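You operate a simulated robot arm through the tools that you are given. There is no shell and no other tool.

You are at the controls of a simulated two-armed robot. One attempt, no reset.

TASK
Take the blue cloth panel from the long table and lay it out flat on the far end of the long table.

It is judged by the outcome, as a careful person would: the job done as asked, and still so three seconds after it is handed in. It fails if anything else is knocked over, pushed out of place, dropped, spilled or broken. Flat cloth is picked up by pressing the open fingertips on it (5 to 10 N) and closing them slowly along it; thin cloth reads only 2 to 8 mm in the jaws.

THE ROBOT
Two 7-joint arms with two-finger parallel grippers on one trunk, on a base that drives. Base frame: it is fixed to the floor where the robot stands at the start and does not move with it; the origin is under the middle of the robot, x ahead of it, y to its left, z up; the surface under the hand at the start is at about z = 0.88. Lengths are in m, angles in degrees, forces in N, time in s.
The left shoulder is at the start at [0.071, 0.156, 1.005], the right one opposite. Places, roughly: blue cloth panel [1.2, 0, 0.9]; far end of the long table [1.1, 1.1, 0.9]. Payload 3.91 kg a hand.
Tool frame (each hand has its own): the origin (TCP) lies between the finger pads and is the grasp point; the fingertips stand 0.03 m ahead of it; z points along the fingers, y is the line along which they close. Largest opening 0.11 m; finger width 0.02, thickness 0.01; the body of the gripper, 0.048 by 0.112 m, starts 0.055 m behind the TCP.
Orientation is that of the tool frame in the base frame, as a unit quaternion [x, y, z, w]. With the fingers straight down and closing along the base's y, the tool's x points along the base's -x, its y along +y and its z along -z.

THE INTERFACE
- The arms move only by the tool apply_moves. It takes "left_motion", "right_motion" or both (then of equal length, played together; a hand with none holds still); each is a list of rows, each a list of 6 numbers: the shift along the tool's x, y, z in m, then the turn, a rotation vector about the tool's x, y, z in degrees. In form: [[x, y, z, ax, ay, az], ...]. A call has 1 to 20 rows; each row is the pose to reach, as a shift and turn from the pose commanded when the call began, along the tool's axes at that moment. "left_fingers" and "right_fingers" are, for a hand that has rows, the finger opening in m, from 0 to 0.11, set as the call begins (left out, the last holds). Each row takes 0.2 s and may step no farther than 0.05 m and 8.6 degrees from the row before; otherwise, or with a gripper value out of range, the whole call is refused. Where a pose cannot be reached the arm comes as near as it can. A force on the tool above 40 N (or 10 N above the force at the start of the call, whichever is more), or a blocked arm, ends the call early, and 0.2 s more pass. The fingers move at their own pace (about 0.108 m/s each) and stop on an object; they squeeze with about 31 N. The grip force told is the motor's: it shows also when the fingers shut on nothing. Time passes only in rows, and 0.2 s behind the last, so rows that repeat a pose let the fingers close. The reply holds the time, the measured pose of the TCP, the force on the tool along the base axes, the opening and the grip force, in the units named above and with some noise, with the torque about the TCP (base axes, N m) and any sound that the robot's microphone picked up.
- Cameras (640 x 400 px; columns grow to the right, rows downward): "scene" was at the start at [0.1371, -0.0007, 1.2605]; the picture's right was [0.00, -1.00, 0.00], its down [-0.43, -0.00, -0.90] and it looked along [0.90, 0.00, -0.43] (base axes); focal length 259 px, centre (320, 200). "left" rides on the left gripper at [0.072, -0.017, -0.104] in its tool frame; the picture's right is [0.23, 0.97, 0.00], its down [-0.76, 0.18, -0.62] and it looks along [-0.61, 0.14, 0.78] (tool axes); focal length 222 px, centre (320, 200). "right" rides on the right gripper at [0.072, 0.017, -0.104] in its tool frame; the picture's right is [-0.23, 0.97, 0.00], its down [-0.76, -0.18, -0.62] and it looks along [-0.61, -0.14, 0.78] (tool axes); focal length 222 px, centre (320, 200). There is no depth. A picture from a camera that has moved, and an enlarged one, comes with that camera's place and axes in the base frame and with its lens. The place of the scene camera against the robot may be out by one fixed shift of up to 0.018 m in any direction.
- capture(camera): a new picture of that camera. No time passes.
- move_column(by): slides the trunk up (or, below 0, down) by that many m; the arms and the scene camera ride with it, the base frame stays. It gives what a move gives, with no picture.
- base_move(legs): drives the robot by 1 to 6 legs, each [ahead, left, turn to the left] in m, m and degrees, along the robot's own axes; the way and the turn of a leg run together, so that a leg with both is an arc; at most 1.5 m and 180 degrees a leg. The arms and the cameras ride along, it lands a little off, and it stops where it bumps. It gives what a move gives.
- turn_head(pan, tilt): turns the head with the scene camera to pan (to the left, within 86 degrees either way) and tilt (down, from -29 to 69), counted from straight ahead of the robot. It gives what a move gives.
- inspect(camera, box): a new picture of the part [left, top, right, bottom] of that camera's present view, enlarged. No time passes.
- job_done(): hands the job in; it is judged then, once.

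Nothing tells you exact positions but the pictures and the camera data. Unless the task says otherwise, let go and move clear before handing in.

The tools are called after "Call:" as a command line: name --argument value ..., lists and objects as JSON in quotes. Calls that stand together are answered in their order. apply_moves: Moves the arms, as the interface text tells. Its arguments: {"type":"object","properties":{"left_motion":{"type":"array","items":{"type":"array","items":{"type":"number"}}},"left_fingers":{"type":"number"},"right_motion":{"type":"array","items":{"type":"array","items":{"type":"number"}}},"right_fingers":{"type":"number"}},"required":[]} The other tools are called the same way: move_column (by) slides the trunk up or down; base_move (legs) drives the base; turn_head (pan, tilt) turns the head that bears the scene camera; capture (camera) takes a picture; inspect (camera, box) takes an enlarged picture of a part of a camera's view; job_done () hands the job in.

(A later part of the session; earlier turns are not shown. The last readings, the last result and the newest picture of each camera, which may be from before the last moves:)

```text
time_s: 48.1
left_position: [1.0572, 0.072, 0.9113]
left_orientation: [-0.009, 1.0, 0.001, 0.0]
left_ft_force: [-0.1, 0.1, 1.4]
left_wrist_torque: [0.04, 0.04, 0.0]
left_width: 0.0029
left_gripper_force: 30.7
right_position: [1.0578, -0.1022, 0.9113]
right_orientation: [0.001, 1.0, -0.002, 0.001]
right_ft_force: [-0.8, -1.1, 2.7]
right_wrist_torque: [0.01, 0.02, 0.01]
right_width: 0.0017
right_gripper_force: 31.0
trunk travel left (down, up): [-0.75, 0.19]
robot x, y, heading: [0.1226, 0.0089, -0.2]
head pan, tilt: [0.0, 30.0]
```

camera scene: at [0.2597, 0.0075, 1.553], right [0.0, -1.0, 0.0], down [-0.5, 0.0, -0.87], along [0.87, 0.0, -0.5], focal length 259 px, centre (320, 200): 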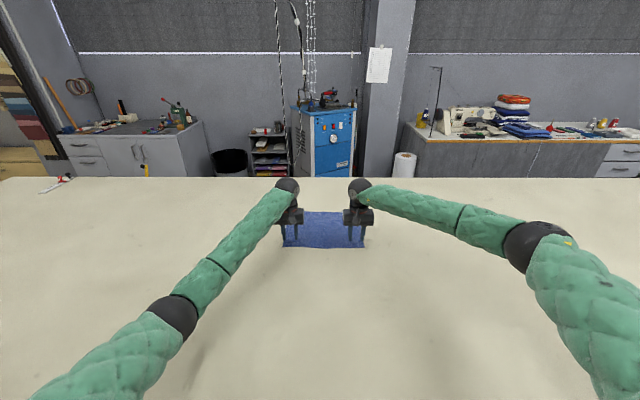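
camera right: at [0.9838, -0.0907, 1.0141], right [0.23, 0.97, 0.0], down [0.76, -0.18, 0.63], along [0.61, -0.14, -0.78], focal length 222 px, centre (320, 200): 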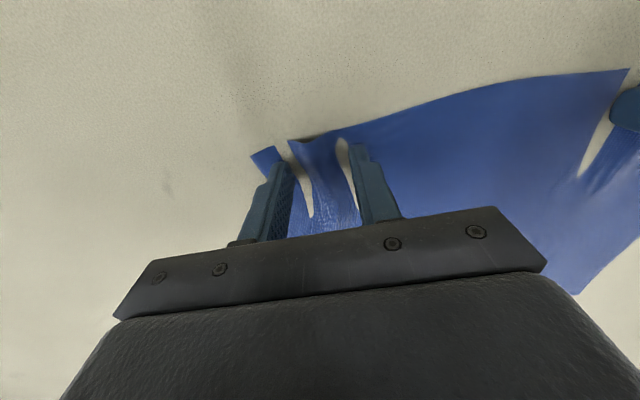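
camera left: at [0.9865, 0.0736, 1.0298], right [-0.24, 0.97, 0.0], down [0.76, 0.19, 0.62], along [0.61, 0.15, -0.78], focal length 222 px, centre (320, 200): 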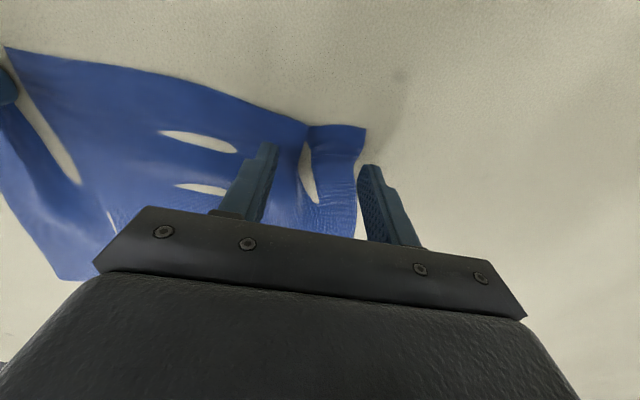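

Tension is gone and both grips still hold. Now I'll lift slowly and check.

Call:
apply_moves --left_motion '[[0, 0, -0.01, 0, 0, 0], [0, 0, -0.025, 0, 0, 0], [0, 0, -0.045, 0, 0, 0], [0, 0, -0.065, 0, 0, 0], [0, 0, -0.08, 0, 0, 0]]' --right_motion '[[0, 0, -0.01, 0, 0, 0], [0, 0, -0.025, 0, 0, 0], [0, 0, -0.045, 0, 0, 0], [0, 0, -0.065, 0, 0, 0], [0, 0, -0.08, 0, 0, 0]]'

Call:
capture --camera "scene"

Call:
capture --camera "left"

Call:
capture --camera "right"

```text
time_s: 49.3
left_position: [1.0574, 0.0711, 0.9919]
left_orientation: [-0.007, 1.0, 0.0, 0.0]
left_ft_force: [-0.2, -0.4, 0.0]
left_wrist_torque: [0.03, 0.01, 0.0]
left_width: 0.0024
left_gripper_force: 31.2
right_position: [1.0575, -0.0999, 0.9926]
right_orientation: [0.002, 1.0, -0.001, 0.0]
right_ft_force: [0.2, 0.5, -0.6]
right_wrist_torque: [-0.01, 0.01, 0.0]
right_width: 0.0018
right_gripper_force: 30.8
trunk travel left (down, up): [-0.75, 0.19]
robot x, y, heading: [0.1243, 0.0095, -0.2]
head pan, tilt: [0.0, 30.0]
```

```text
taken
camera scene: at [0.2596, 0.0075, 1.5529], right [0.0, -1.0, 0.0], down [-0.5, 0.0, -0.87], along [0.87, 0.0, -0.5], focal length 259 px, centre (320, 200)
```

scene: 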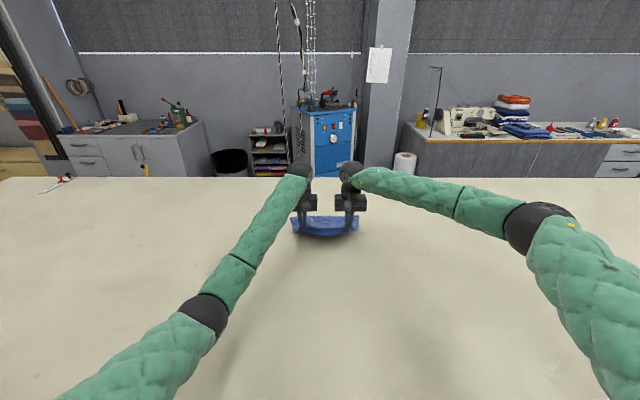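

```text
taken
camera left: at [0.9874, 0.0541, 1.0964], right [-0.24, 0.97, 0.0], down [0.76, 0.19, 0.62], along [0.6, 0.15, -0.78], focal length 222 px, centre (320, 200)
```

left: 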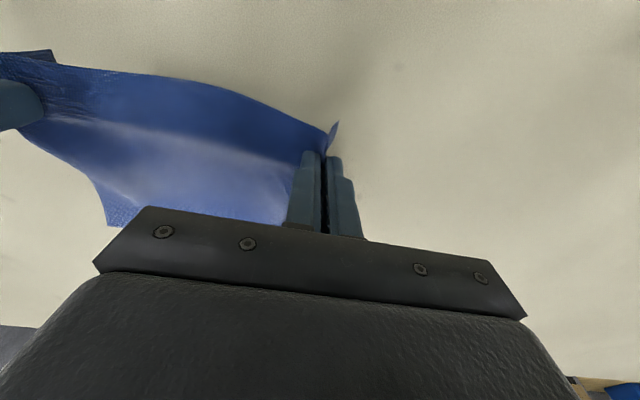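

```text
taken
camera right: at [0.9839, -0.0831, 1.0962], right [0.23, 0.97, 0.0], down [0.76, -0.18, 0.62], along [0.61, -0.14, -0.78], focal length 222 px, centre (320, 200)
```

right: 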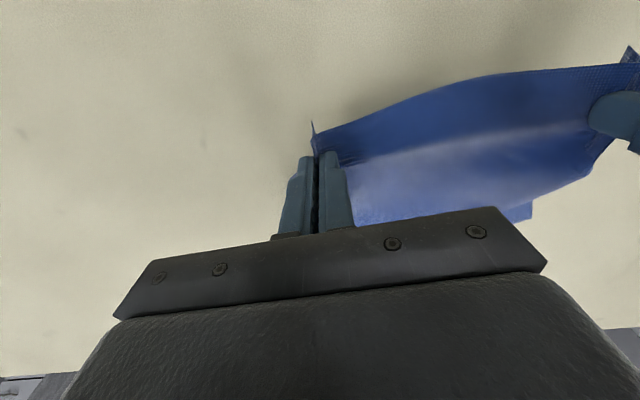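

The cloth is up by its near edge with both grips firm. I'll raise it high enough to hang clear of the table.

Call:
apply_moves --left_motion '[[0, 0, -0.03, 0, 0, 0], [0, 0.001, -0.06, 0, 0, 0], [0, 0.002, -0.09, 0, 0, 0], [0, 0.003, -0.12, 0, 0, 0], [0, 0.003, -0.15, 0, 0, 0], [0, 0.003, -0.18, 0, 0, 0], [0, 0.003, -0.21, 0, 0, 0], [0, 0.003, -0.21, 0, 0, 0], [0, 0.003, -0.21, 0, 0, 0]]' --right_motion '[[0, 0, -0.03, 0, 0, 0], [0, -0.001, -0.06, 0, 0, 0], [0, -0.002, -0.09, 0, 0, 0], [0, -0.003, -0.12, 0, 0, 0], [0, -0.003, -0.15, 0, 0, 0], [0, -0.003, -0.18, 0, 0, 0], [0, -0.003, -0.21, 0, 0, 0], [0, -0.003, -0.21, 0, 0, 0], [0, -0.003, -0.21, 0, 0, 0]]'

Call:
capture --camera "scene"

Call:
capture --camera "left"

```text
time_s: 51.3
left_position: [1.0584, 0.0745, 1.2017]
left_orientation: [-0.008, 1.0, 0.0, 0.0]
left_ft_force: [-0.4, -10.9, -0.4]
left_wrist_torque: [-0.33, 0.0, 0.03]
left_width: 0.0026
left_gripper_force: 30.8
right_position: [1.0571, -0.1043, 1.2034]
right_orientation: [-0.001, 1.0, -0.001, 0.0]
right_ft_force: [-1.3, 11.2, 0.2]
right_wrist_torque: [0.32, -0.01, 0.01]
right_width: 0.0021
right_gripper_force: 30.7
trunk travel left (down, up): [-0.75, 0.19]
robot x, y, heading: [0.1213, 0.0118, -0.2]
head pan, tilt: [0.0, 30.0]
```

```text
taken
camera scene: at [0.2597, 0.0076, 1.553], right [0.0, -1.0, 0.0], down [-0.5, 0.0, -0.87], along [0.87, 0.0, -0.5], focal length 259 px, centre (320, 200)
```

scene: 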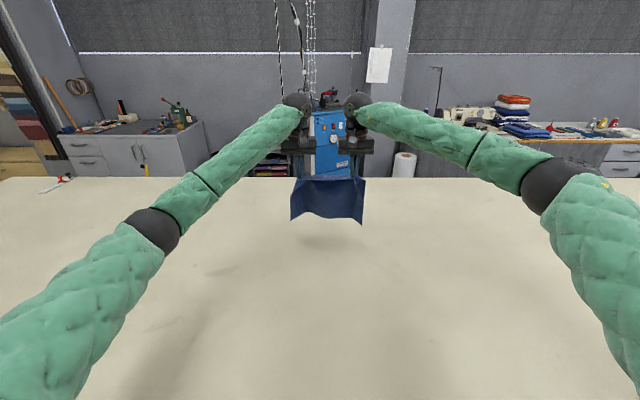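

```text
taken
camera left: at [0.9871, 0.0563, 1.3064], right [-0.24, 0.97, 0.0], down [0.76, 0.19, 0.62], along [0.6, 0.15, -0.78], focal length 222 px, centre (320, 200)
```

left: 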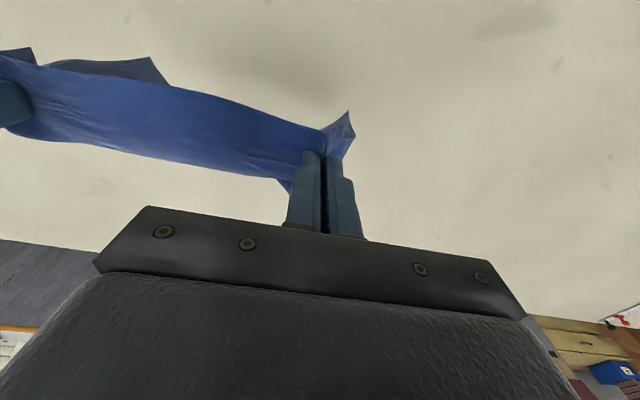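

The cloth hangs clear of the table, slightly over-taut between the hands. I'll relax it 3 mm, then back the base away from the table edge to its starting distance.

Call:
apply_moves --left_motion '[[0, -0.0015, 0, 0, 0, 0], [0, -0.0015, 0, 0, 0, 0]]' --right_motion '[[0, 0.0015, 0, 0, 0, 0], [0, 0.0015, 0, 0, 0, 0]]'

Call:
base_move --legs '[[-0.125, 0, 0]]'

Call:
turn_head --pan 75 --tilt 35

Call:
capture --camera "scene"

```text
time_s: 51.9
left_position: [1.0593, 0.073, 1.2016]
left_orientation: [-0.007, 1.0, 0.0, 0.0]
left_ft_force: [-0.5, -4.0, 0.5]
left_wrist_torque: [-0.12, -0.01, 0.01]
left_width: 0.0026
left_gripper_force: 31.2
right_position: [1.0576, -0.1037, 1.202]
right_orientation: [0.001, 1.0, 0.0, 0.001]
right_ft_force: [-0.4, 3.8, 0.2]
right_wrist_torque: [0.12, 0.02, 0.01]
right_width: 0.002
right_gripper_force: 30.9
trunk travel left (down, up): [-0.75, 0.19]
robot x, y, heading: [0.1206, 0.0043, 0.1]
head pan, tilt: [0.0, 30.0]
```

```text
time_s: 53.2
left_position: [0.9328, 0.0741, 1.203]
left_orientation: [-0.009, 1.0, 0.0, 0.001]
left_ft_force: [0.9, -2.7, -0.3]
left_wrist_torque: [-0.09, 0.03, 0.0]
left_width: 0.0027
left_gripper_force: 31.1
right_position: [0.9331, -0.102, 1.2044]
right_orientation: [0.0, 1.0, -0.001, 0.002]
right_ft_force: [0.3, 3.2, -0.3]
right_wrist_torque: [0.1, 0.04, 0.01]
right_width: 0.0024
right_gripper_force: 31.2
trunk travel left (down, up): [-0.75, 0.19]
robot x, y, heading: [-0.0005, 0.009, 0.0]
head pan, tilt: [0.0, 30.0]
```

```text
time_s: 54.6
left_position: [0.9349, 0.0752, 1.2014]
left_orientation: [-0.009, 1.0, 0.0, 0.0]
left_ft_force: [-0.1, -2.9, -0.4]
left_wrist_torque: [-0.08, 0.0, -0.01]
left_width: 0.0026
left_gripper_force: 31.2
right_position: [0.9348, -0.1019, 1.2016]
right_orientation: [0.0, 1.0, -0.001, 0.001]
right_ft_force: [0.1, 3.0, -0.7]
right_wrist_torque: [0.06, 0.03, 0.01]
right_width: 0.0017
right_gripper_force: 30.8
trunk travel left (down, up): [-0.75, 0.19]
robot x, y, heading: [-0.0037, 0.01, 0.0]
head pan, tilt: [75.0, 35.0]
```

```text
taken
camera scene: at [0.0689, 0.0927, 1.5452], right [0.97, -0.26, 0.0], down [-0.15, -0.55, -0.82], along [0.21, 0.79, -0.57], focal length 259 px, centre (320, 200)
```

scene: 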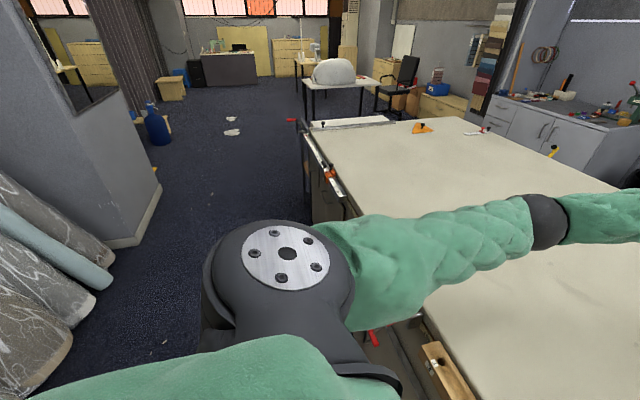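

The floor along the table front to my left is clear. I'll drive left in two parts.

Call:
base_move --legs '[[0, 0.55, 0]]'

Call:
turn_head --pan 60 --tilt 50

Call:
capture --camera "scene"

Call:
turn_head --pan 0 --tilt 40

Call:
capture --camera "scene"

```text
time_s: 57.8
left_position: [0.935, 0.6197, 1.2024]
left_orientation: [-0.007, 1.0, 0.0, 0.0]
left_ft_force: [0.5, -2.5, -0.5]
left_wrist_torque: [-0.1, -0.04, 0.02]
left_width: 0.0025
left_gripper_force: 30.9
right_position: [0.9343, 0.4447, 1.2023]
right_orientation: [0.002, 1.0, -0.001, 0.0]
right_ft_force: [-0.4, 2.8, 0.3]
right_wrist_torque: [0.08, 0.05, 0.0]
right_width: 0.002
right_gripper_force: 30.7
trunk travel left (down, up): [-0.75, 0.19]
robot x, y, heading: [0.0011, 0.5562, -0.2]
head pan, tilt: [75.0, 35.0]
```

```text
time_s: 58.6
left_position: [0.9356, 0.6206, 1.2026]
left_orientation: [-0.007, 1.0, -0.001, 0.0]
left_ft_force: [-0.1, -2.4, 0.6]
left_wrist_torque: [-0.02, 0.01, 0.02]
left_width: 0.0024
left_gripper_force: 30.6
right_position: [0.9342, 0.4432, 1.2024]
right_orientation: [0.001, 1.0, -0.001, 0.001]
right_ft_force: [0.4, 1.7, -0.1]
right_wrist_torque: [0.07, 0.03, 0.04]
right_width: 0.002
right_gripper_force: 30.8
trunk travel left (down, up): [-0.75, 0.19]
robot x, y, heading: [0.0022, 0.5595, 0.1]
head pan, tilt: [60.0, 50.0]
```

```text
taken
camera scene: at [0.085, 0.6219, 1.5235], right [0.87, -0.5, 0.0], down [-0.38, -0.66, -0.64], along [0.32, 0.56, -0.77], focal length 259 px, centre (320, 200)
```

scene: 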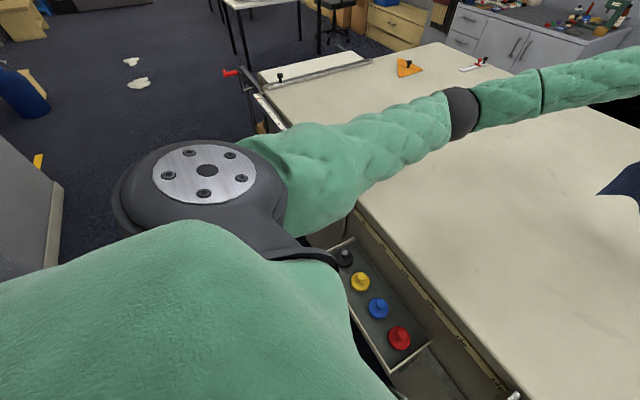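

```text
time_s: 59.9
left_position: [0.9346, 0.6196, 1.202]
left_orientation: [-0.008, 1.0, 0.0, 0.0]
left_ft_force: [0.1, -2.9, -0.1]
left_wrist_torque: [-0.05, 0.0, 0.02]
left_width: 0.0028
left_gripper_force: 31.3
right_position: [0.9344, 0.4436, 1.2035]
right_orientation: [0.001, 1.0, -0.001, 0.001]
right_ft_force: [0.4, 3.1, -0.2]
right_wrist_torque: [0.08, 0.02, 0.0]
right_width: 0.002
right_gripper_force: 30.7
trunk travel left (down, up): [-0.75, 0.19]
robot x, y, heading: [-0.0016, 0.5562, -0.3]
head pan, tilt: [0.0, 40.0]
```

```text
taken
camera scene: at [0.1315, 0.5551, 1.5376], right [0.0, -1.0, 0.0], down [-0.64, 0.0, -0.77], along [0.77, 0.0, -0.64], focal length 259 px, centre (320, 200)
```

scene: 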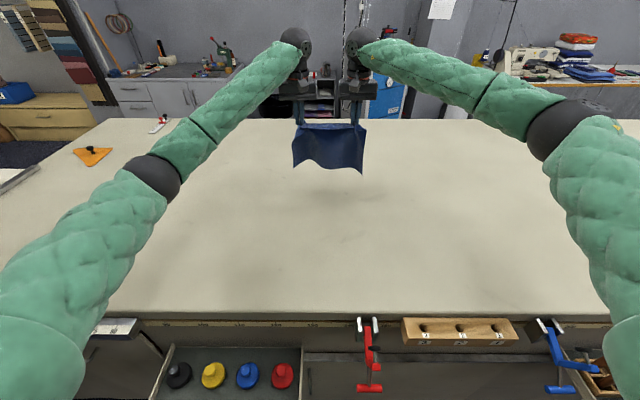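

The cloth hangs steadily, and the tray with coloured weights spans y 0.61–1.01. I'll drive on to about y 1.17 so I stand just left of the tray, then look down at the edge.

Call:
base_move --legs '[[0, 0.61, 0]]'

Call:
turn_head --pan 0 --tilt 69

Call:
capture --camera "scene"

Call:
turn_head --pan 0 --tilt 40

Call:
capture --camera "scene"

Call:
turn_head --pan 55 --tilt 55

Call:
capture --camera "scene"

```text
time_s: 63.3
left_position: [0.9361, 1.2328, 1.2015]
left_orientation: [-0.007, 1.0, -0.001, 0.0]
left_ft_force: [0.4, -3.2, -0.3]
left_wrist_torque: [-0.06, -0.01, -0.05]
left_width: 0.0028
left_gripper_force: 31.4
right_position: [0.9367, 1.055, 1.2028]
right_orientation: [0.001, 1.0, -0.001, 0.001]
right_ft_force: [-0.6, 2.7, 0.5]
right_wrist_torque: [0.06, 0.01, -0.01]
right_width: 0.0019
right_gripper_force: 30.6
trunk travel left (down, up): [-0.75, 0.19]
robot x, y, heading: [0.0047, 1.1732, -0.0]
head pan, tilt: [0.0, 40.0]
```

```text
time_s: 64.2
left_position: [0.9372, 1.2335, 1.2011]
left_orientation: [-0.007, 1.0, 0.0, -0.001]
left_ft_force: [-0.4, -1.7, -0.4]
left_wrist_torque: [-0.05, -0.01, 0.0]
left_width: 0.0025
left_gripper_force: 31.3
right_position: [0.9359, 1.0557, 1.2028]
right_orientation: [0.001, 1.0, -0.001, 0.001]
right_ft_force: [-0.7, 2.5, 0.4]
right_wrist_torque: [0.06, 0.0, 0.08]
right_width: 0.0021
right_gripper_force: 30.9
trunk travel left (down, up): [-0.75, 0.19]
robot x, y, heading: [0.0023, 1.1709, -0.0]
head pan, tilt: [0.0, 68.8]
```

```text
taken
camera scene: at [0.1039, 1.1671, 1.5016], right [0.0, -1.0, 0.0], down [-0.93, 0.0, -0.36], along [0.36, 0.0, -0.93], focal length 259 px, centre (320, 200)
```

scene: 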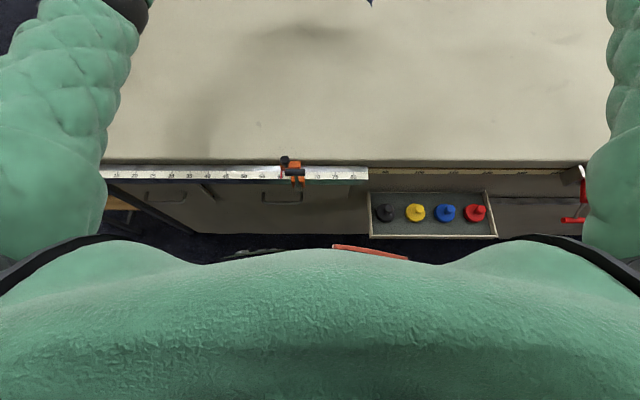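

```text
time_s: 65.2
left_position: [0.9359, 1.2325, 1.2034]
left_orientation: [-0.008, 1.0, 0.001, 0.0]
left_ft_force: [1.1, -2.6, -0.3]
left_wrist_torque: [-0.08, -0.01, 0.01]
left_width: 0.0028
left_gripper_force: 30.7
right_position: [0.9369, 1.0564, 1.2025]
right_orientation: [0.001, 1.0, -0.001, 0.001]
right_ft_force: [0.4, 2.4, 0.1]
right_wrist_torque: [0.14, 0.0, 0.06]
right_width: 0.0024
right_gripper_force: 31.2
trunk travel left (down, up): [-0.75, 0.19]
robot x, y, heading: [0.0013, 1.1673, -0.5]
head pan, tilt: [0.0, 40.0]
```

```text
taken
camera scene: at [0.1329, 1.1672, 1.5375], right [0.0, -1.0, 0.0], down [-0.64, 0.0, -0.77], along [0.77, 0.0, -0.64], focal length 259 px, centre (320, 200)
```

scene: 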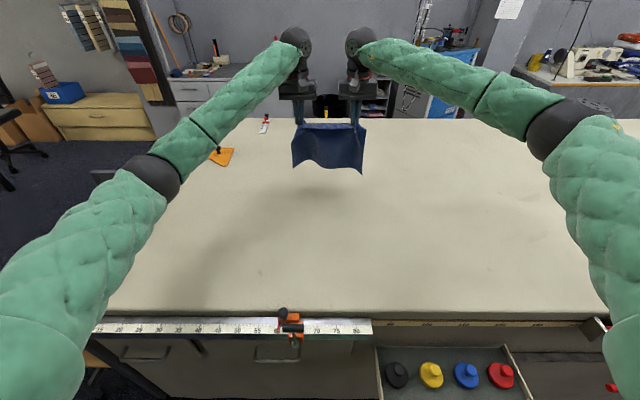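

```text
time_s: 66.4
left_position: [0.937, 1.2334, 1.2022]
left_orientation: [-0.009, 1.0, 0.0, 0.0]
left_ft_force: [0.6, -1.4, 0.3]
left_wrist_torque: [-0.06, -0.01, -0.01]
left_width: 0.0026
left_gripper_force: 31.2
right_position: [0.9356, 1.0555, 1.2023]
right_orientation: [0.001, 1.0, -0.001, 0.001]
right_ft_force: [0.3, 3.3, -0.8]
right_wrist_torque: [0.09, -0.03, 0.01]
right_width: 0.0022
right_gripper_force: 30.3
trunk travel left (down, up): [-0.75, 0.19]
robot x, y, heading: [0.003, 1.1673, -0.2]
head pan, tilt: [55.0, 55.0]
```

```text
taken
camera scene: at [0.0894, 1.2264, 1.517], right [0.82, -0.58, 0.0], down [-0.47, -0.67, -0.57], along [0.33, 0.47, -0.82], focal length 259 px, centre (320, 200)
```

scene: 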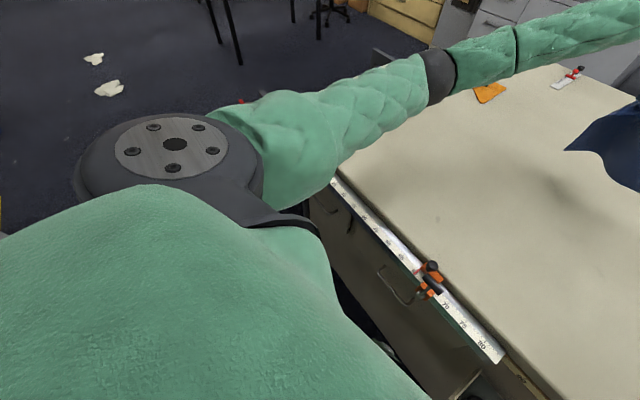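

I'm at y 1.17, left of the tray, and only the flush rail is in front. I'll move forward again to gain reach.

Call:
base_move --legs '[[0.13, 0, 0.2]]'

Call:
turn_head --pan 0 --tilt 69

Call:
capture --camera "scene"

Call:
turn_head --pan 0 --tilt 33

Call:
capture --camera "scene"

```text
time_s: 67.7
left_position: [1.0674, 1.2369, 1.2028]
left_orientation: [-0.01, 1.0, 0.0, 0.001]
left_ft_force: [-0.1, -2.5, -0.4]
left_wrist_torque: [-0.06, -0.01, -0.03]
left_width: 0.0029
left_gripper_force: 31.4
right_position: [1.0657, 1.0601, 1.2039]
right_orientation: [-0.001, 1.0, -0.001, 0.002]
right_ft_force: [0.0, 2.4, 0.1]
right_wrist_torque: [0.05, 0.01, 0.02]
right_width: 0.0022
right_gripper_force: 31.1
trunk travel left (down, up): [-0.75, 0.19]
robot x, y, heading: [0.1335, 1.1649, 0.2]
head pan, tilt: [55.0, 55.0]
```

```text
time_s: 68.9
left_position: [1.0689, 1.2367, 1.2017]
left_orientation: [-0.01, 1.0, 0.0, 0.0]
left_ft_force: [-0.1, -2.9, -0.4]
left_wrist_torque: [-0.03, 0.01, 0.04]
left_width: 0.0026
left_gripper_force: 31.2
right_position: [1.0674, 1.0602, 1.2025]
right_orientation: [-0.001, 1.0, -0.001, 0.0]
right_ft_force: [0.6, 2.4, -0.6]
right_wrist_torque: [0.11, 0.01, 0.01]
right_width: 0.0019
right_gripper_force: 30.8
trunk travel left (down, up): [-0.75, 0.19]
robot x, y, heading: [0.1327, 1.1684, 0.1]
head pan, tilt: [0.0, 68.8]
```

```text
taken
camera scene: at [0.2353, 1.1678, 1.5014], right [0.0, -1.0, 0.0], down [-0.93, 0.0, -0.36], along [0.36, 0.0, -0.93], focal length 259 px, centre (320, 200)
```

scene: 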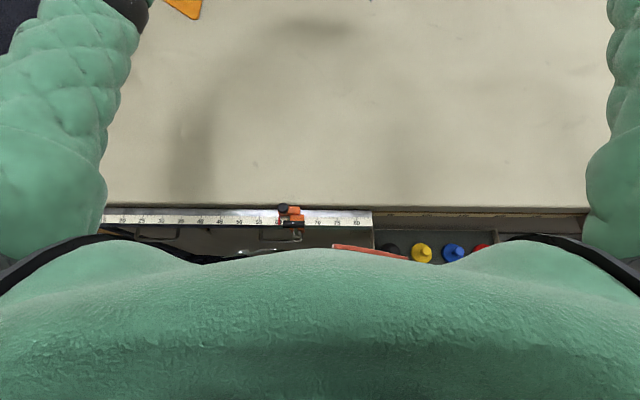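

```text
time_s: 70.0
left_position: [1.0669, 1.2369, 1.2017]
left_orientation: [-0.01, 1.0, 0.0, 0.001]
left_ft_force: [0.0, -2.3, 0.3]
left_wrist_torque: [-0.05, -0.03, 0.01]
left_width: 0.0027
left_gripper_force: 30.8
right_position: [1.0679, 1.0607, 1.2028]
right_orientation: [-0.002, 1.0, -0.001, 0.001]
right_ft_force: [0.2, 2.5, -1.1]
right_wrist_torque: [0.12, -0.01, 0.02]
right_width: 0.0021
right_gripper_force: 30.5
trunk travel left (down, up): [-0.75, 0.19]
robot x, y, heading: [0.1337, 1.1652, 0.1]
head pan, tilt: [0.0, 33.0]
```

```text
taken
camera scene: at [0.2681, 1.1678, 1.5482], right [0.0, -1.0, 0.0], down [-0.55, 0.0, -0.84], along [0.84, 0.0, -0.55], focal length 259 px, centre (320, 200)
```

scene: 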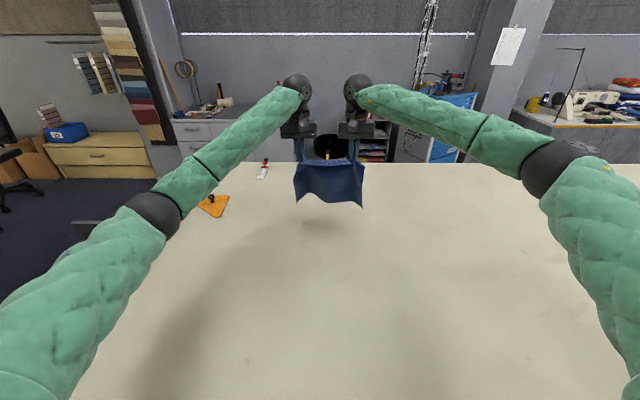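

Now I'll tilt both tools forward 30° and extend the held cloth to about x 1.17.

Call:
apply_moves --left_motion '[[-0.017, 0, 0, 0, -5, 0], [-0.034, 0, 0, 0, -10, 0], [-0.05, 0, 0, 0, -15, 0], [-0.067, 0, 0, 0, -20, 0], [-0.084, 0, 0, 0, -25, 0], [-0.1, 0, 0, 0, -30, 0], [-0.1, 0, 0, 0, -30, 0], [-0.1, 0, 0, 0, -30, 0]]' --right_motion '[[-0.017, 0, 0, 0, -5, 0], [-0.034, 0, 0, 0, -10, 0], [-0.05, 0, 0, 0, -15, 0], [-0.067, 0, 0, 0, -20, 0], [-0.084, 0, 0, 0, -25, 0], [-0.1, 0, 0, 0, -30, 0], [-0.1, 0, 0, 0, -30, 0], [-0.1, 0, 0, 0, -30, 0]]'

Call:
capture --camera "scene"

```text
time_s: 71.8
left_position: [1.1677, 1.2366, 1.2027]
left_orientation: [-0.009, 0.966, 0.002, 0.259]
left_ft_force: [-0.5, -3.0, 0.8]
left_wrist_torque: [-0.08, -0.02, -0.05]
left_width: 0.0027
left_gripper_force: 30.9
right_position: [1.1661, 1.061, 1.2032]
right_orientation: [-0.001, 0.965, -0.001, 0.261]
right_ft_force: [0.7, 2.9, -1.4]
right_wrist_torque: [0.04, 0.02, 0.08]
right_width: 0.002
right_gripper_force: 31.1
trunk travel left (down, up): [-0.75, 0.19]
robot x, y, heading: [0.1375, 1.1723, 0.0]
head pan, tilt: [0.0, 33.0]
```

```text
taken
camera scene: at [0.2681, 1.1678, 1.5482], right [0.0, -1.0, 0.0], down [-0.55, 0.0, -0.84], along [0.84, 0.0, -0.55], focal length 259 px, centre (320, 200)
```

scene: 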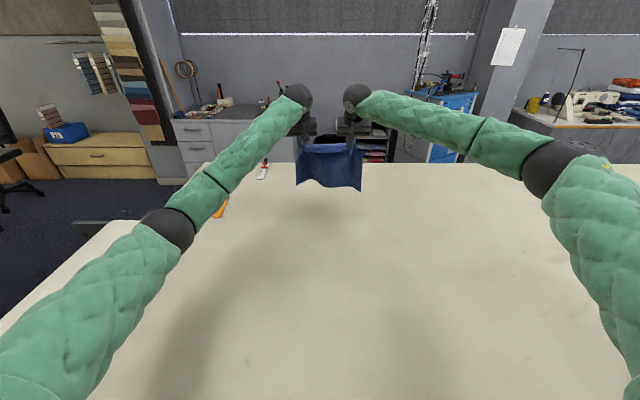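

That reach worked. I'll extend a bit further, to about x 1.22 with 45° tilt.

Call:
apply_moves --left_motion '[[-0.015, 0, 0.0087, 0, -5, 0], [-0.03, 0, 0.0173, 0, -10, 0], [-0.045, 0, 0.026, 0, -15, 0], [-0.045, 0, 0.026, 0, -15, 0], [-0.045, 0, 0.026, 0, -15, 0]]' --right_motion '[[-0.015, 0, 0.0087, 0, -5, 0], [-0.03, 0, 0.0173, 0, -10, 0], [-0.045, 0, 0.026, 0, -15, 0], [-0.045, 0, 0.026, 0, -15, 0], [-0.045, 0, 0.026, 0, -15, 0]]'

Call:
capture --camera "scene"

Call:
capture --camera "left"

```text
time_s: 73.0
left_position: [1.2188, 1.2378, 1.2029]
left_orientation: [-0.009, 0.924, 0.004, 0.382]
left_ft_force: [0.6, -6.1, 0.3]
left_wrist_torque: [-0.12, 0.0, -0.1]
left_width: 0.0028
left_gripper_force: 31.1
right_position: [1.2199, 1.0618, 1.2023]
right_orientation: [-0.002, 0.924, 0.0, 0.383]
right_ft_force: [-0.2, 6.1, -0.4]
right_wrist_torque: [0.11, -0.01, 0.09]
right_width: 0.0021
right_gripper_force: 31.2
trunk travel left (down, up): [-0.75, 0.19]
robot x, y, heading: [0.1344, 1.1667, 0.3]
head pan, tilt: [0.0, 33.0]
```

```text
taken
camera scene: at [0.268, 1.1678, 1.5483], right [0.0, -1.0, 0.0], down [-0.55, 0.0, -0.84], along [0.84, 0.0, -0.55], focal length 259 px, centre (320, 200)
```

scene: 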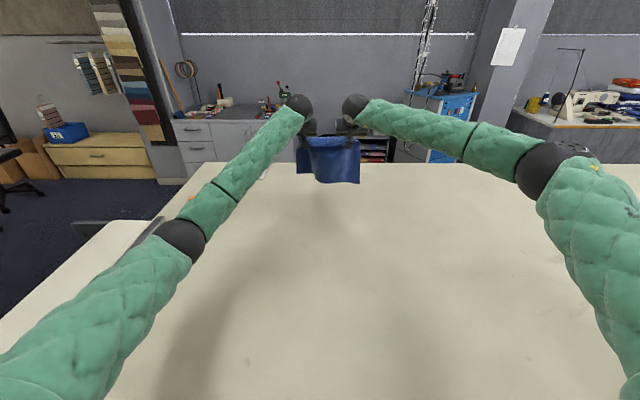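

```text
taken
camera left: at [1.0959, 1.2188, 1.2248], right [-0.18, 0.97, -0.16], down [0.09, 0.18, 0.98], along [0.98, 0.16, -0.12], focal length 222 px, centre (320, 200)
```

left: 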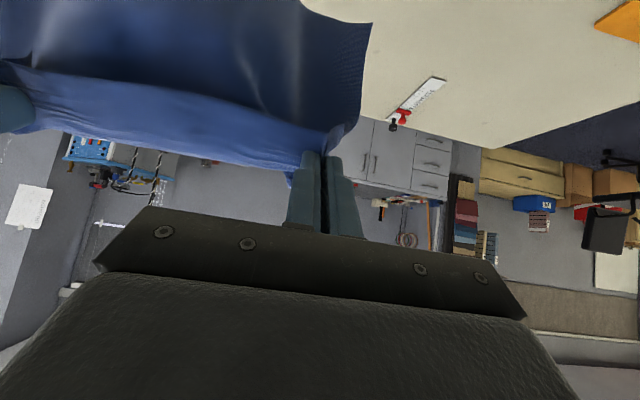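

The cloth drapes down well from the fingertips at x ≈ 1.22. I'll now lower it while drawing back toward the robot so the far edge touches first and trails forward.

Call:
apply_moves --left_motion '[[0.0127, 0, 0.0085, 0, 0.5, 0], [0.0255, 0, 0.017, 0, 1, 0], [0.0403, 0, 0.0233, 0, 2, 0], [0.058, 0, 0.024, 0, 3, 0], [0.0757, 0, 0.0233, 0, 4, 0], [0.094, 0, 0.0233, 0, 4.5, 0], [0.1124, 0, 0.0233, 0, 5, 0], [0.1124, 0, 0.0233, 0, 5, 0]]' --right_motion '[[0.0127, 0, 0.0085, 0, 0.5, 0], [0.0255, 0, 0.017, 0, 1, 0], [0.0403, 0, 0.0233, 0, 2, 0], [0.058, 0, 0.024, 0, 3, 0], [0.0757, 0, 0.0233, 0, 4, 0], [0.094, 0, 0.0233, 0, 4.5, 0], [0.1124, 0, 0.0233, 0, 5, 0], [0.1124, 0, 0.0233, 0, 5, 0]]'

Call:
capture --camera "scene"

Call:
capture --camera "left"

Call:
capture --camera "right"

```text
time_s: 74.8
left_position: [1.156, 1.2378, 1.1064]
left_orientation: [-0.009, 0.94, 0.003, 0.341]
left_ft_force: [0.6, -4.3, 0.9]
left_wrist_torque: [-0.11, 0.01, -0.09]
left_width: 0.0029
left_gripper_force: 30.6
right_position: [1.1572, 1.0624, 1.1059]
right_orientation: [-0.003, 0.94, 0.0, 0.342]
right_ft_force: [0.4, 4.4, 0.4]
right_wrist_torque: [0.09, 0.02, 0.09]
right_width: 0.0017
right_gripper_force: 31.4
trunk travel left (down, up): [-0.75, 0.19]
robot x, y, heading: [0.1344, 1.1679, 0.3]
head pan, tilt: [0.0, 33.0]
```

```text
taken
camera scene: at [0.268, 1.1681, 1.5483], right [0.0, -1.0, 0.0], down [-0.55, 0.0, -0.84], along [0.84, 0.0, -0.55], focal length 259 px, centre (320, 200)
```

scene: 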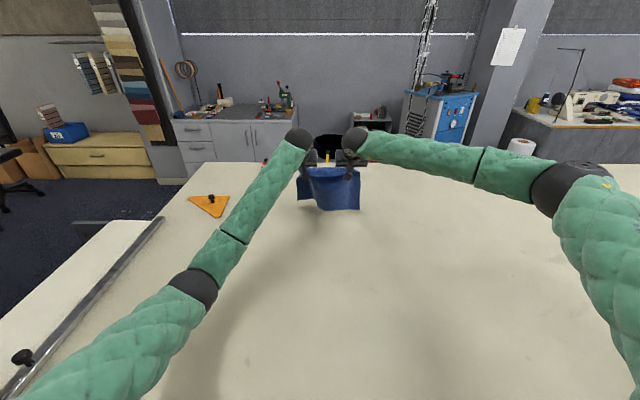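

```text
taken
camera left: at [1.0363, 1.2188, 1.1394], right [-0.19, 0.97, -0.15], down [0.18, 0.18, 0.97], along [0.96, 0.16, -0.21], focal length 222 px, centre (320, 200)
```

left: 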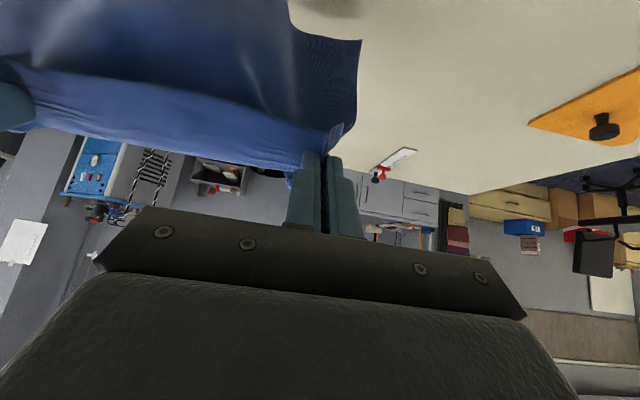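

```text
taken
camera right: at [1.0347, 1.0783, 1.1381], right [0.17, 0.97, 0.14], down [0.18, -0.18, 0.97], along [0.97, -0.14, -0.21], focal length 222 px, centre (320, 200)
```

right: 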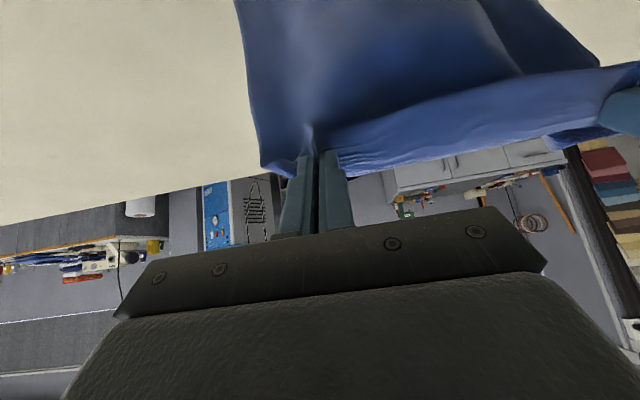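

Call:
inspect --camera "scene" --box '[260, 140, 400, 228]'

Call:
inspect --camera "left" --box '[0, 0, 400, 250]'

```text
4.55 times, centred on (330, 184) of scene
camera zoom: at [0.268, 1.1681, 1.5483], right [0.0, -1.0, 0.0], down [-0.55, 0.0, -0.84], along [0.84, 0.0, -0.55], focal length 1178 px, centre (274, 273)
```

zoom: 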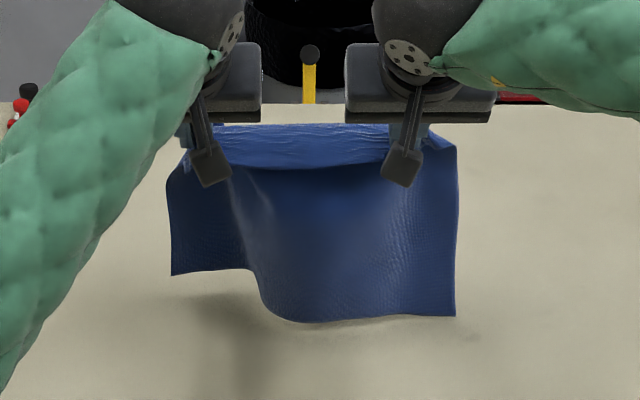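

```text
1.60 times, centred on (200, 125) of left
camera zoom: at [1.0363, 1.2188, 1.1394], right [-0.19, 0.97, -0.15], down [0.18, 0.18, 0.97], along [0.96, 0.16, -0.21], focal length 355 px, centre (512, 320)
```

zoom: 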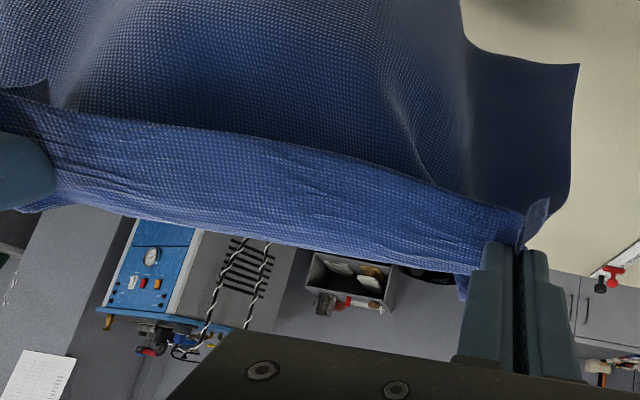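

The cloth's far edge is just about at the table. I'll continue lowering diagonally backward while easing the tilt.

Call:
apply_moves --left_motion '[[0.0204, 0, 0.0025, 0, 2, 0], [0.0407, 0, 0.005, 0, 4, 0], [0.0611, 0, 0.0075, 0, 6, 0], [0.0815, 0, 0.01, 0, 8, 0], [0.0815, 0, 0.01, 0, 8, 0]]' --right_motion '[[0.0204, 0, 0.0025, 0, 2, 0], [0.0407, 0, 0.005, 0, 4, 0], [0.0611, 0, 0.0075, 0, 6, 0], [0.0815, 0, 0.01, 0, 8, 0], [0.0815, 0, 0.01, 0, 8, 0]]'

Call:
inspect --camera "scene" --box '[240, 140, 400, 240]'

Call:
capture --camera "left"

Call:
capture --camera "right"

```text
time_s: 76.0
left_position: [1.0998, 1.2386, 1.0469]
left_orientation: [-0.009, 0.961, 0.002, 0.276]
left_ft_force: [0.4, -2.9, -0.6]
left_wrist_torque: [-0.09, 0.01, -0.07]
left_width: 0.0027
left_gripper_force: 30.7
right_position: [1.1011, 1.0614, 1.0455]
right_orientation: [-0.002, 0.961, 0.0, 0.276]
right_ft_force: [0.3, 4.2, -0.7]
right_wrist_torque: [0.1, 0.01, 0.08]
right_width: 0.0021
right_gripper_force: 31.3
trunk travel left (down, up): [-0.75, 0.19]
robot x, y, heading: [0.1364, 1.1689, 0.3]
head pan, tilt: [0.0, 33.0]
```

```text
4.00 times, centred on (320, 190) of scene
camera zoom: at [0.268, 1.1679, 1.5483], right [0.0, -1.0, 0.0], down [-0.55, 0.0, -0.84], along [0.84, 0.0, -0.55], focal length 1037 px, centre (320, 240)
```

zoom: 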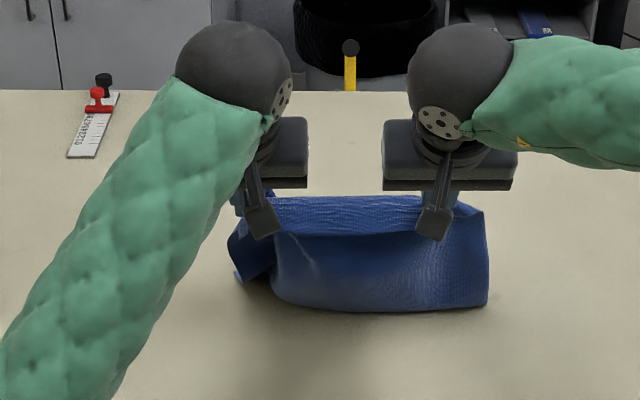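

```text
taken
camera left: at [0.9847, 1.2187, 1.0975], right [-0.21, 0.97, -0.12], down [0.31, 0.18, 0.93], along [0.93, 0.16, -0.34], focal length 222 px, centre (320, 200)
```

left: 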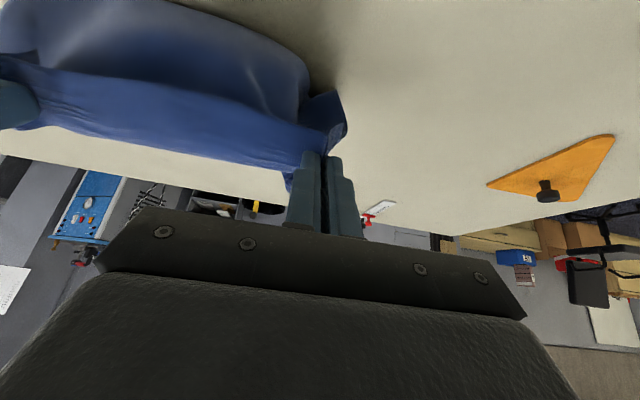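

```text
taken
camera right: at [0.9839, 1.0784, 1.0942], right [0.19, 0.97, 0.12], down [0.31, -0.18, 0.93], along [0.93, -0.14, -0.34], focal length 222 px, centre (320, 200)
```

right: 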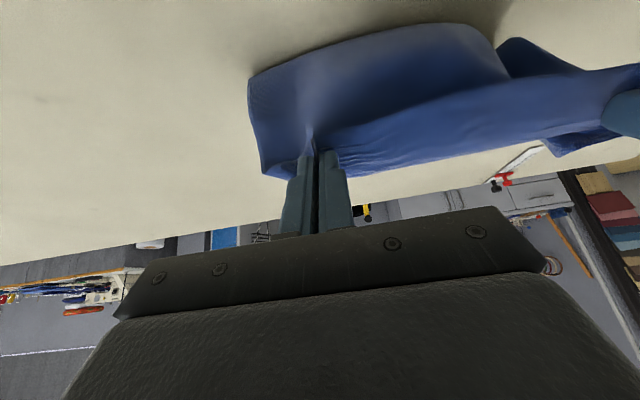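

The cloth is being laid with its far edge ahead, and the bend is at x ≈ 1.12. I'll continue the diagonal lay-down.

Call:
apply_moves --left_motion '[[0.0224, 0, 0.0037, 0, 3.4, 0], [0.0448, 0, 0.0074, 0, 6.8, 0], [0.0671, 0, 0.0111, 0, 10.2, 0], [0.0895, 0, 0.0148, 0, 13.6, 0], [0.1119, 0, 0.0185, 0, 17, 0], [0.1119, 0, 0.0185, 0, 17, 0]]' --right_motion '[[0.0224, 0, 0.0037, 0, 3.4, 0], [0.0448, 0, 0.0074, 0, 6.8, 0], [0.0671, 0, 0.0111, 0, 10.2, 0], [0.0895, 0, 0.0148, 0, 13.6, 0], [0.1119, 0, 0.0185, 0, 17, 0], [0.1119, 0, 0.0185, 0, 17, 0]]'

Call:
inspect --camera "scene" --box '[240, 140, 400, 240]'

Call:
capture --camera "left"

Call:
capture --camera "right"

```text
time_s: 77.1
left_position: [1.0472, 1.2572, 1.051]
left_orientation: [-0.012, 0.982, 0.006, 0.186]
left_ft_force: [-4.0, -36.9, -12.1]
left_wrist_torque: [-1.07, 0.25, -0.34]
left_width: 0.0027
left_gripper_force: 30.8
right_position: [1.0256, 1.0819, 0.995]
right_orientation: [-0.007, 0.988, 0.007, 0.152]
right_ft_force: [4.0, 35.8, 11.9]
right_wrist_torque: [1.28, -0.27, 0.33]
right_width: 0.0021
right_gripper_force: 30.5
trunk travel left (down, up): [-0.75, 0.19]
robot x, y, heading: [0.147, 1.1804, 0.4]
head pan, tilt: [0.0, 33.0]
stopped in row 5 (left hand): the force on the tool passed its limit at 44 N (the readings are from after the stop); the commanded pose is now the measured one
```

```text
4.00 times, centred on (320, 190) of scene
camera zoom: at [0.2647, 1.1773, 1.5522], right [0.01, -1.0, 0.0], down [-0.54, 0.0, -0.84], along [0.84, 0.01, -0.54], focal length 1037 px, centre (320, 240)
```

zoom: 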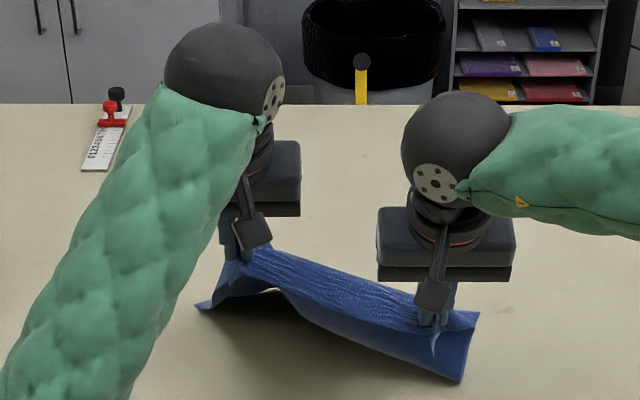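

```text
taken
camera left: at [0.9446, 1.237, 1.1214], right [-0.24, 0.97, -0.08], down [0.48, 0.18, 0.86], along [0.85, 0.17, -0.51], focal length 222 px, centre (320, 200)
```

left: 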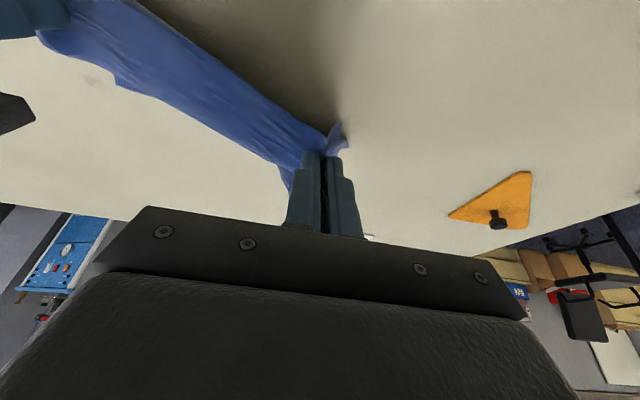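

```text
taken
camera right: at [0.9256, 1.0965, 1.0728], right [0.2, 0.98, 0.08], down [0.54, -0.18, 0.82], along [0.82, -0.12, -0.56], focal length 222 px, centre (320, 200)
```

right: 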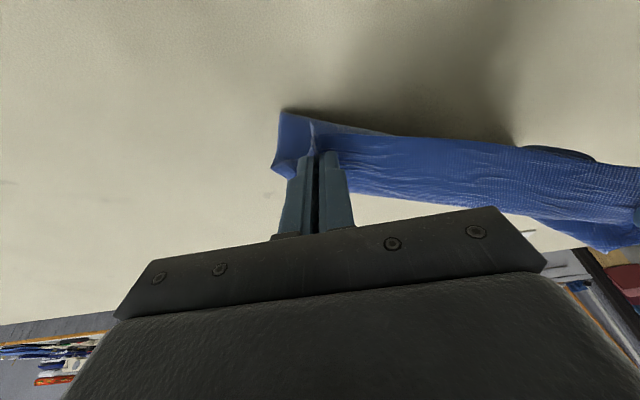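

The left arm got blocked low again (elbow near the table), leaving the cloth stretched diagonally at about 36 N. I'll raise the right hand to match the left and relieve the tension first.

Call:
apply_moves --right_motion '[[-0.009, 0, -0.0116, 0, 0, 0], [-0.0178, 0, -0.0233, 0, 0, 0], [-0.0267, 0, -0.035, 0, 0, 0], [-0.0356, 0, -0.0465, 0, 0, 0], [-0.0356, 0, -0.0465, 0, 0, 0]]'

Call:
move_column --by 0.1

Call:
capture --camera "scene"

```text
time_s: 78.3
left_position: [1.0469, 1.2587, 1.0519]
left_orientation: [-0.014, 0.983, 0.004, 0.185]
left_ft_force: [-0.1, -17.7, 0.4]
left_wrist_torque: [-0.53, 0.01, -0.11]
left_width: 0.0027
left_gripper_force: 31.4
right_position: [1.0477, 1.0759, 1.0503]
right_orientation: [-0.004, 0.989, 0.003, 0.151]
right_ft_force: [-0.6, 17.8, -0.4]
right_wrist_torque: [0.52, 0.0, 0.17]
right_width: 0.0019
right_gripper_force: 31.1
trunk travel left (down, up): [-0.75, 0.19]
robot x, y, heading: [0.146, 1.1796, 0.5]
head pan, tilt: [0.0, 33.0]
```

```text
time_s: 79.7
left_position: [1.0553, 1.2559, 1.1265]
left_orientation: [-0.013, 0.985, 0.004, 0.173]
left_ft_force: [0.6, -11.4, 1.0]
left_wrist_torque: [-0.34, 0.0, -0.11]
left_width: 0.0025
left_gripper_force: 30.5
right_position: [1.0576, 1.0767, 1.1367]
right_orientation: [-0.003, 0.989, 0.0, 0.147]
right_ft_force: [0.3, 10.8, 0.4]
right_wrist_torque: [0.29, 0.03, 0.13]
right_width: 0.0022
right_gripper_force: 29.9
trunk travel left (down, up): [-0.85, 0.09]
robot x, y, heading: [0.144, 1.1804, 0.3]
head pan, tilt: [0.0, 33.0]
```

```text
taken
camera scene: at [0.2799, 1.1812, 1.6483], right [0.0, -1.0, 0.0], down [-0.54, 0.0, -0.84], along [0.84, 0.0, -0.54], focal length 259 px, centre (320, 200)
```

scene: 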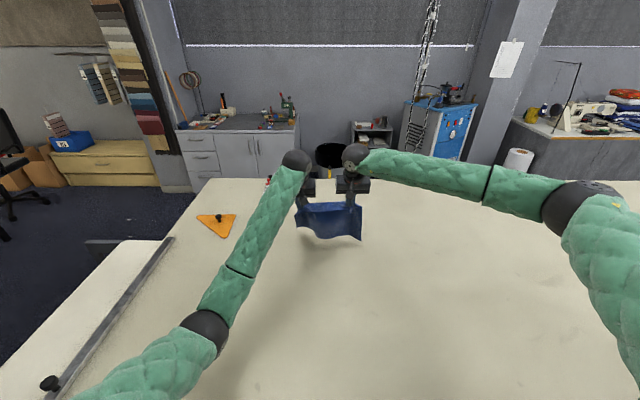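

Tension is easing and the left elbow has more room. I'll raise the trunk almost fully and slightly relax the spacing, then redo the lay-down.

Call:
move_column --by 0.085

Call:
apply_moves --left_motion '[[0, -0.001, 0, 0, 0, 0], [0, -0.002, 0, 0, 0, 0], [0, -0.002, 0, 0, 0, 0]]' --right_motion '[[0, 0.001, 0, 0, 0, 0], [0, 0.002, 0, 0, 0, 0], [0, 0.002, 0, 0, 0, 0]]'

Call:
capture --camera "scene"

```text
time_s: 80.9
left_position: [1.0549, 1.2563, 1.2109]
left_orientation: [-0.011, 0.985, 0.003, 0.173]
left_ft_force: [0.0, -12.3, -0.4]
left_wrist_torque: [-0.35, -0.01, -0.08]
left_width: 0.0026
left_gripper_force: 30.9
right_position: [1.0573, 1.0763, 1.2209]
right_orientation: [-0.003, 0.989, 0.002, 0.145]
right_ft_force: [0.4, 12.6, -1.3]
right_wrist_torque: [0.38, 0.02, 0.11]
right_width: 0.0019
right_gripper_force: 31.2
trunk travel left (down, up): [-0.935, 0.005]
robot x, y, heading: [0.1467, 1.1808, 0.3]
head pan, tilt: [0.0, 33.0]
```

```text
time_s: 81.7
left_position: [1.0554, 1.2545, 1.2109]
left_orientation: [-0.013, 0.985, 0.005, 0.174]
left_ft_force: [0.4, -3.1, 0.0]
left_wrist_torque: [-0.11, 0.01, -0.05]
left_width: 0.0028
left_gripper_force: 31.2
right_position: [1.0584, 1.0785, 1.2214]
right_orientation: [-0.004, 0.989, 0.001, 0.145]
right_ft_force: [-0.2, 4.6, -1.5]
right_wrist_torque: [0.1, 0.04, 0.06]
right_width: 0.0021
right_gripper_force: 30.8
trunk travel left (down, up): [-0.935, 0.005]
robot x, y, heading: [0.1454, 1.1802, 0.1]
head pan, tilt: [0.0, 33.0]
```

```text
taken
camera scene: at [0.2817, 1.1805, 1.7332], right [0.0, -1.0, 0.0], down [-0.55, 0.0, -0.84], along [0.84, 0.0, -0.55], focal length 259 px, centre (320, 200)
```

scene: 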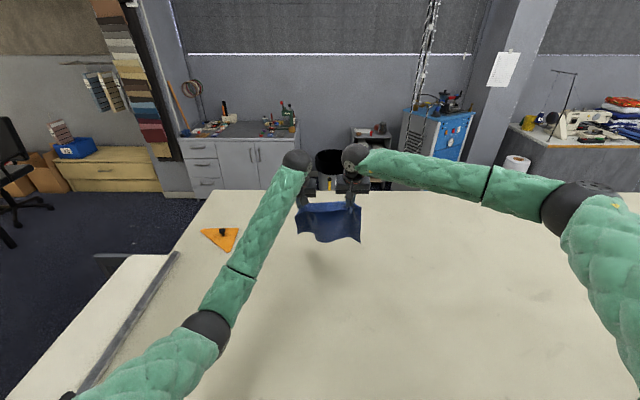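

Good. Now I'll re-extend the cloth forward with matched heights and 40° tilt.

Call:
apply_moves --left_motion '[[-0.0244, -0.0004, 0.0108, 0, -3.3, 0], [-0.0489, -0.0008, 0.0217, 0, -6.7, 0], [-0.0733, -0.0012, 0.0325, 0, -10, 0], [-0.0977, -0.0016, 0.0433, 0, -13.3, 0], [-0.1222, -0.002, 0.0542, 0, -16.7, 0], [-0.1466, -0.0024, 0.065, 0, -20, 0], [-0.1466, -0.0024, 0.065, 0, -20, 0]]' --right_motion '[[-0.0241, 0, 0.0109, 0, -3.9, 0], [-0.0481, 0, 0.0219, 0, -7.8, 0], [-0.0722, 0, 0.0328, 0, -11.6, 0], [-0.0962, 0, 0.0437, 0, -15.5, 0], [-0.1203, 0, 0.0547, 0, -19.4, 0], [-0.1443, 0, 0.0656, 0, -23.3, 0], [-0.1443, 0, 0.0656, 0, -23.3, 0]]'

Call:
inspect --camera "scene" --box '[160, 130, 480, 330]'

```text
time_s: 83.3
left_position: [1.2145, 1.2548, 1.2016]
left_orientation: [-0.012, 0.939, 0.007, 0.342]
left_ft_force: [0.5, -1.2, -0.6]
left_wrist_torque: [0.02, -0.02, -0.02]
left_width: 0.0027
left_gripper_force: 31.3
right_position: [1.2154, 1.0797, 1.1986]
right_orientation: [-0.003, 0.939, 0.002, 0.344]
right_ft_force: [-0.7, 1.3, 0.9]
right_wrist_torque: [0.03, -0.01, 0.03]
right_width: 0.0018
right_gripper_force: 30.8
trunk travel left (down, up): [-0.935, 0.005]
robot x, y, heading: [0.1465, 1.1838, 0.1]
head pan, tilt: [0.0, 33.0]
```

```text
2.00 times, centred on (320, 230) of scene
camera zoom: at [0.281, 1.1804, 1.7333], right [0.0, -1.0, 0.0], down [-0.55, 0.0, -0.84], along [0.84, 0.0, -0.55], focal length 518 px, centre (320, 140)
```

zoom: 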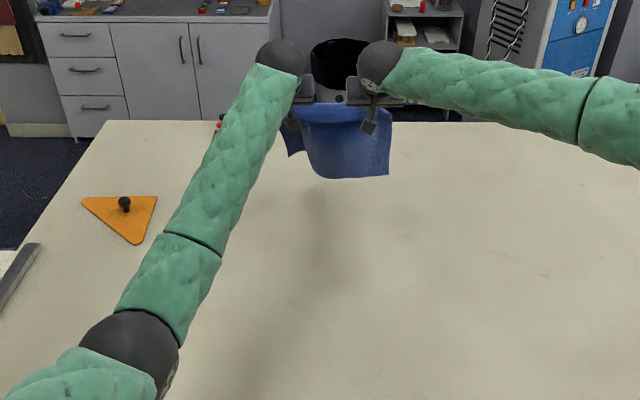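

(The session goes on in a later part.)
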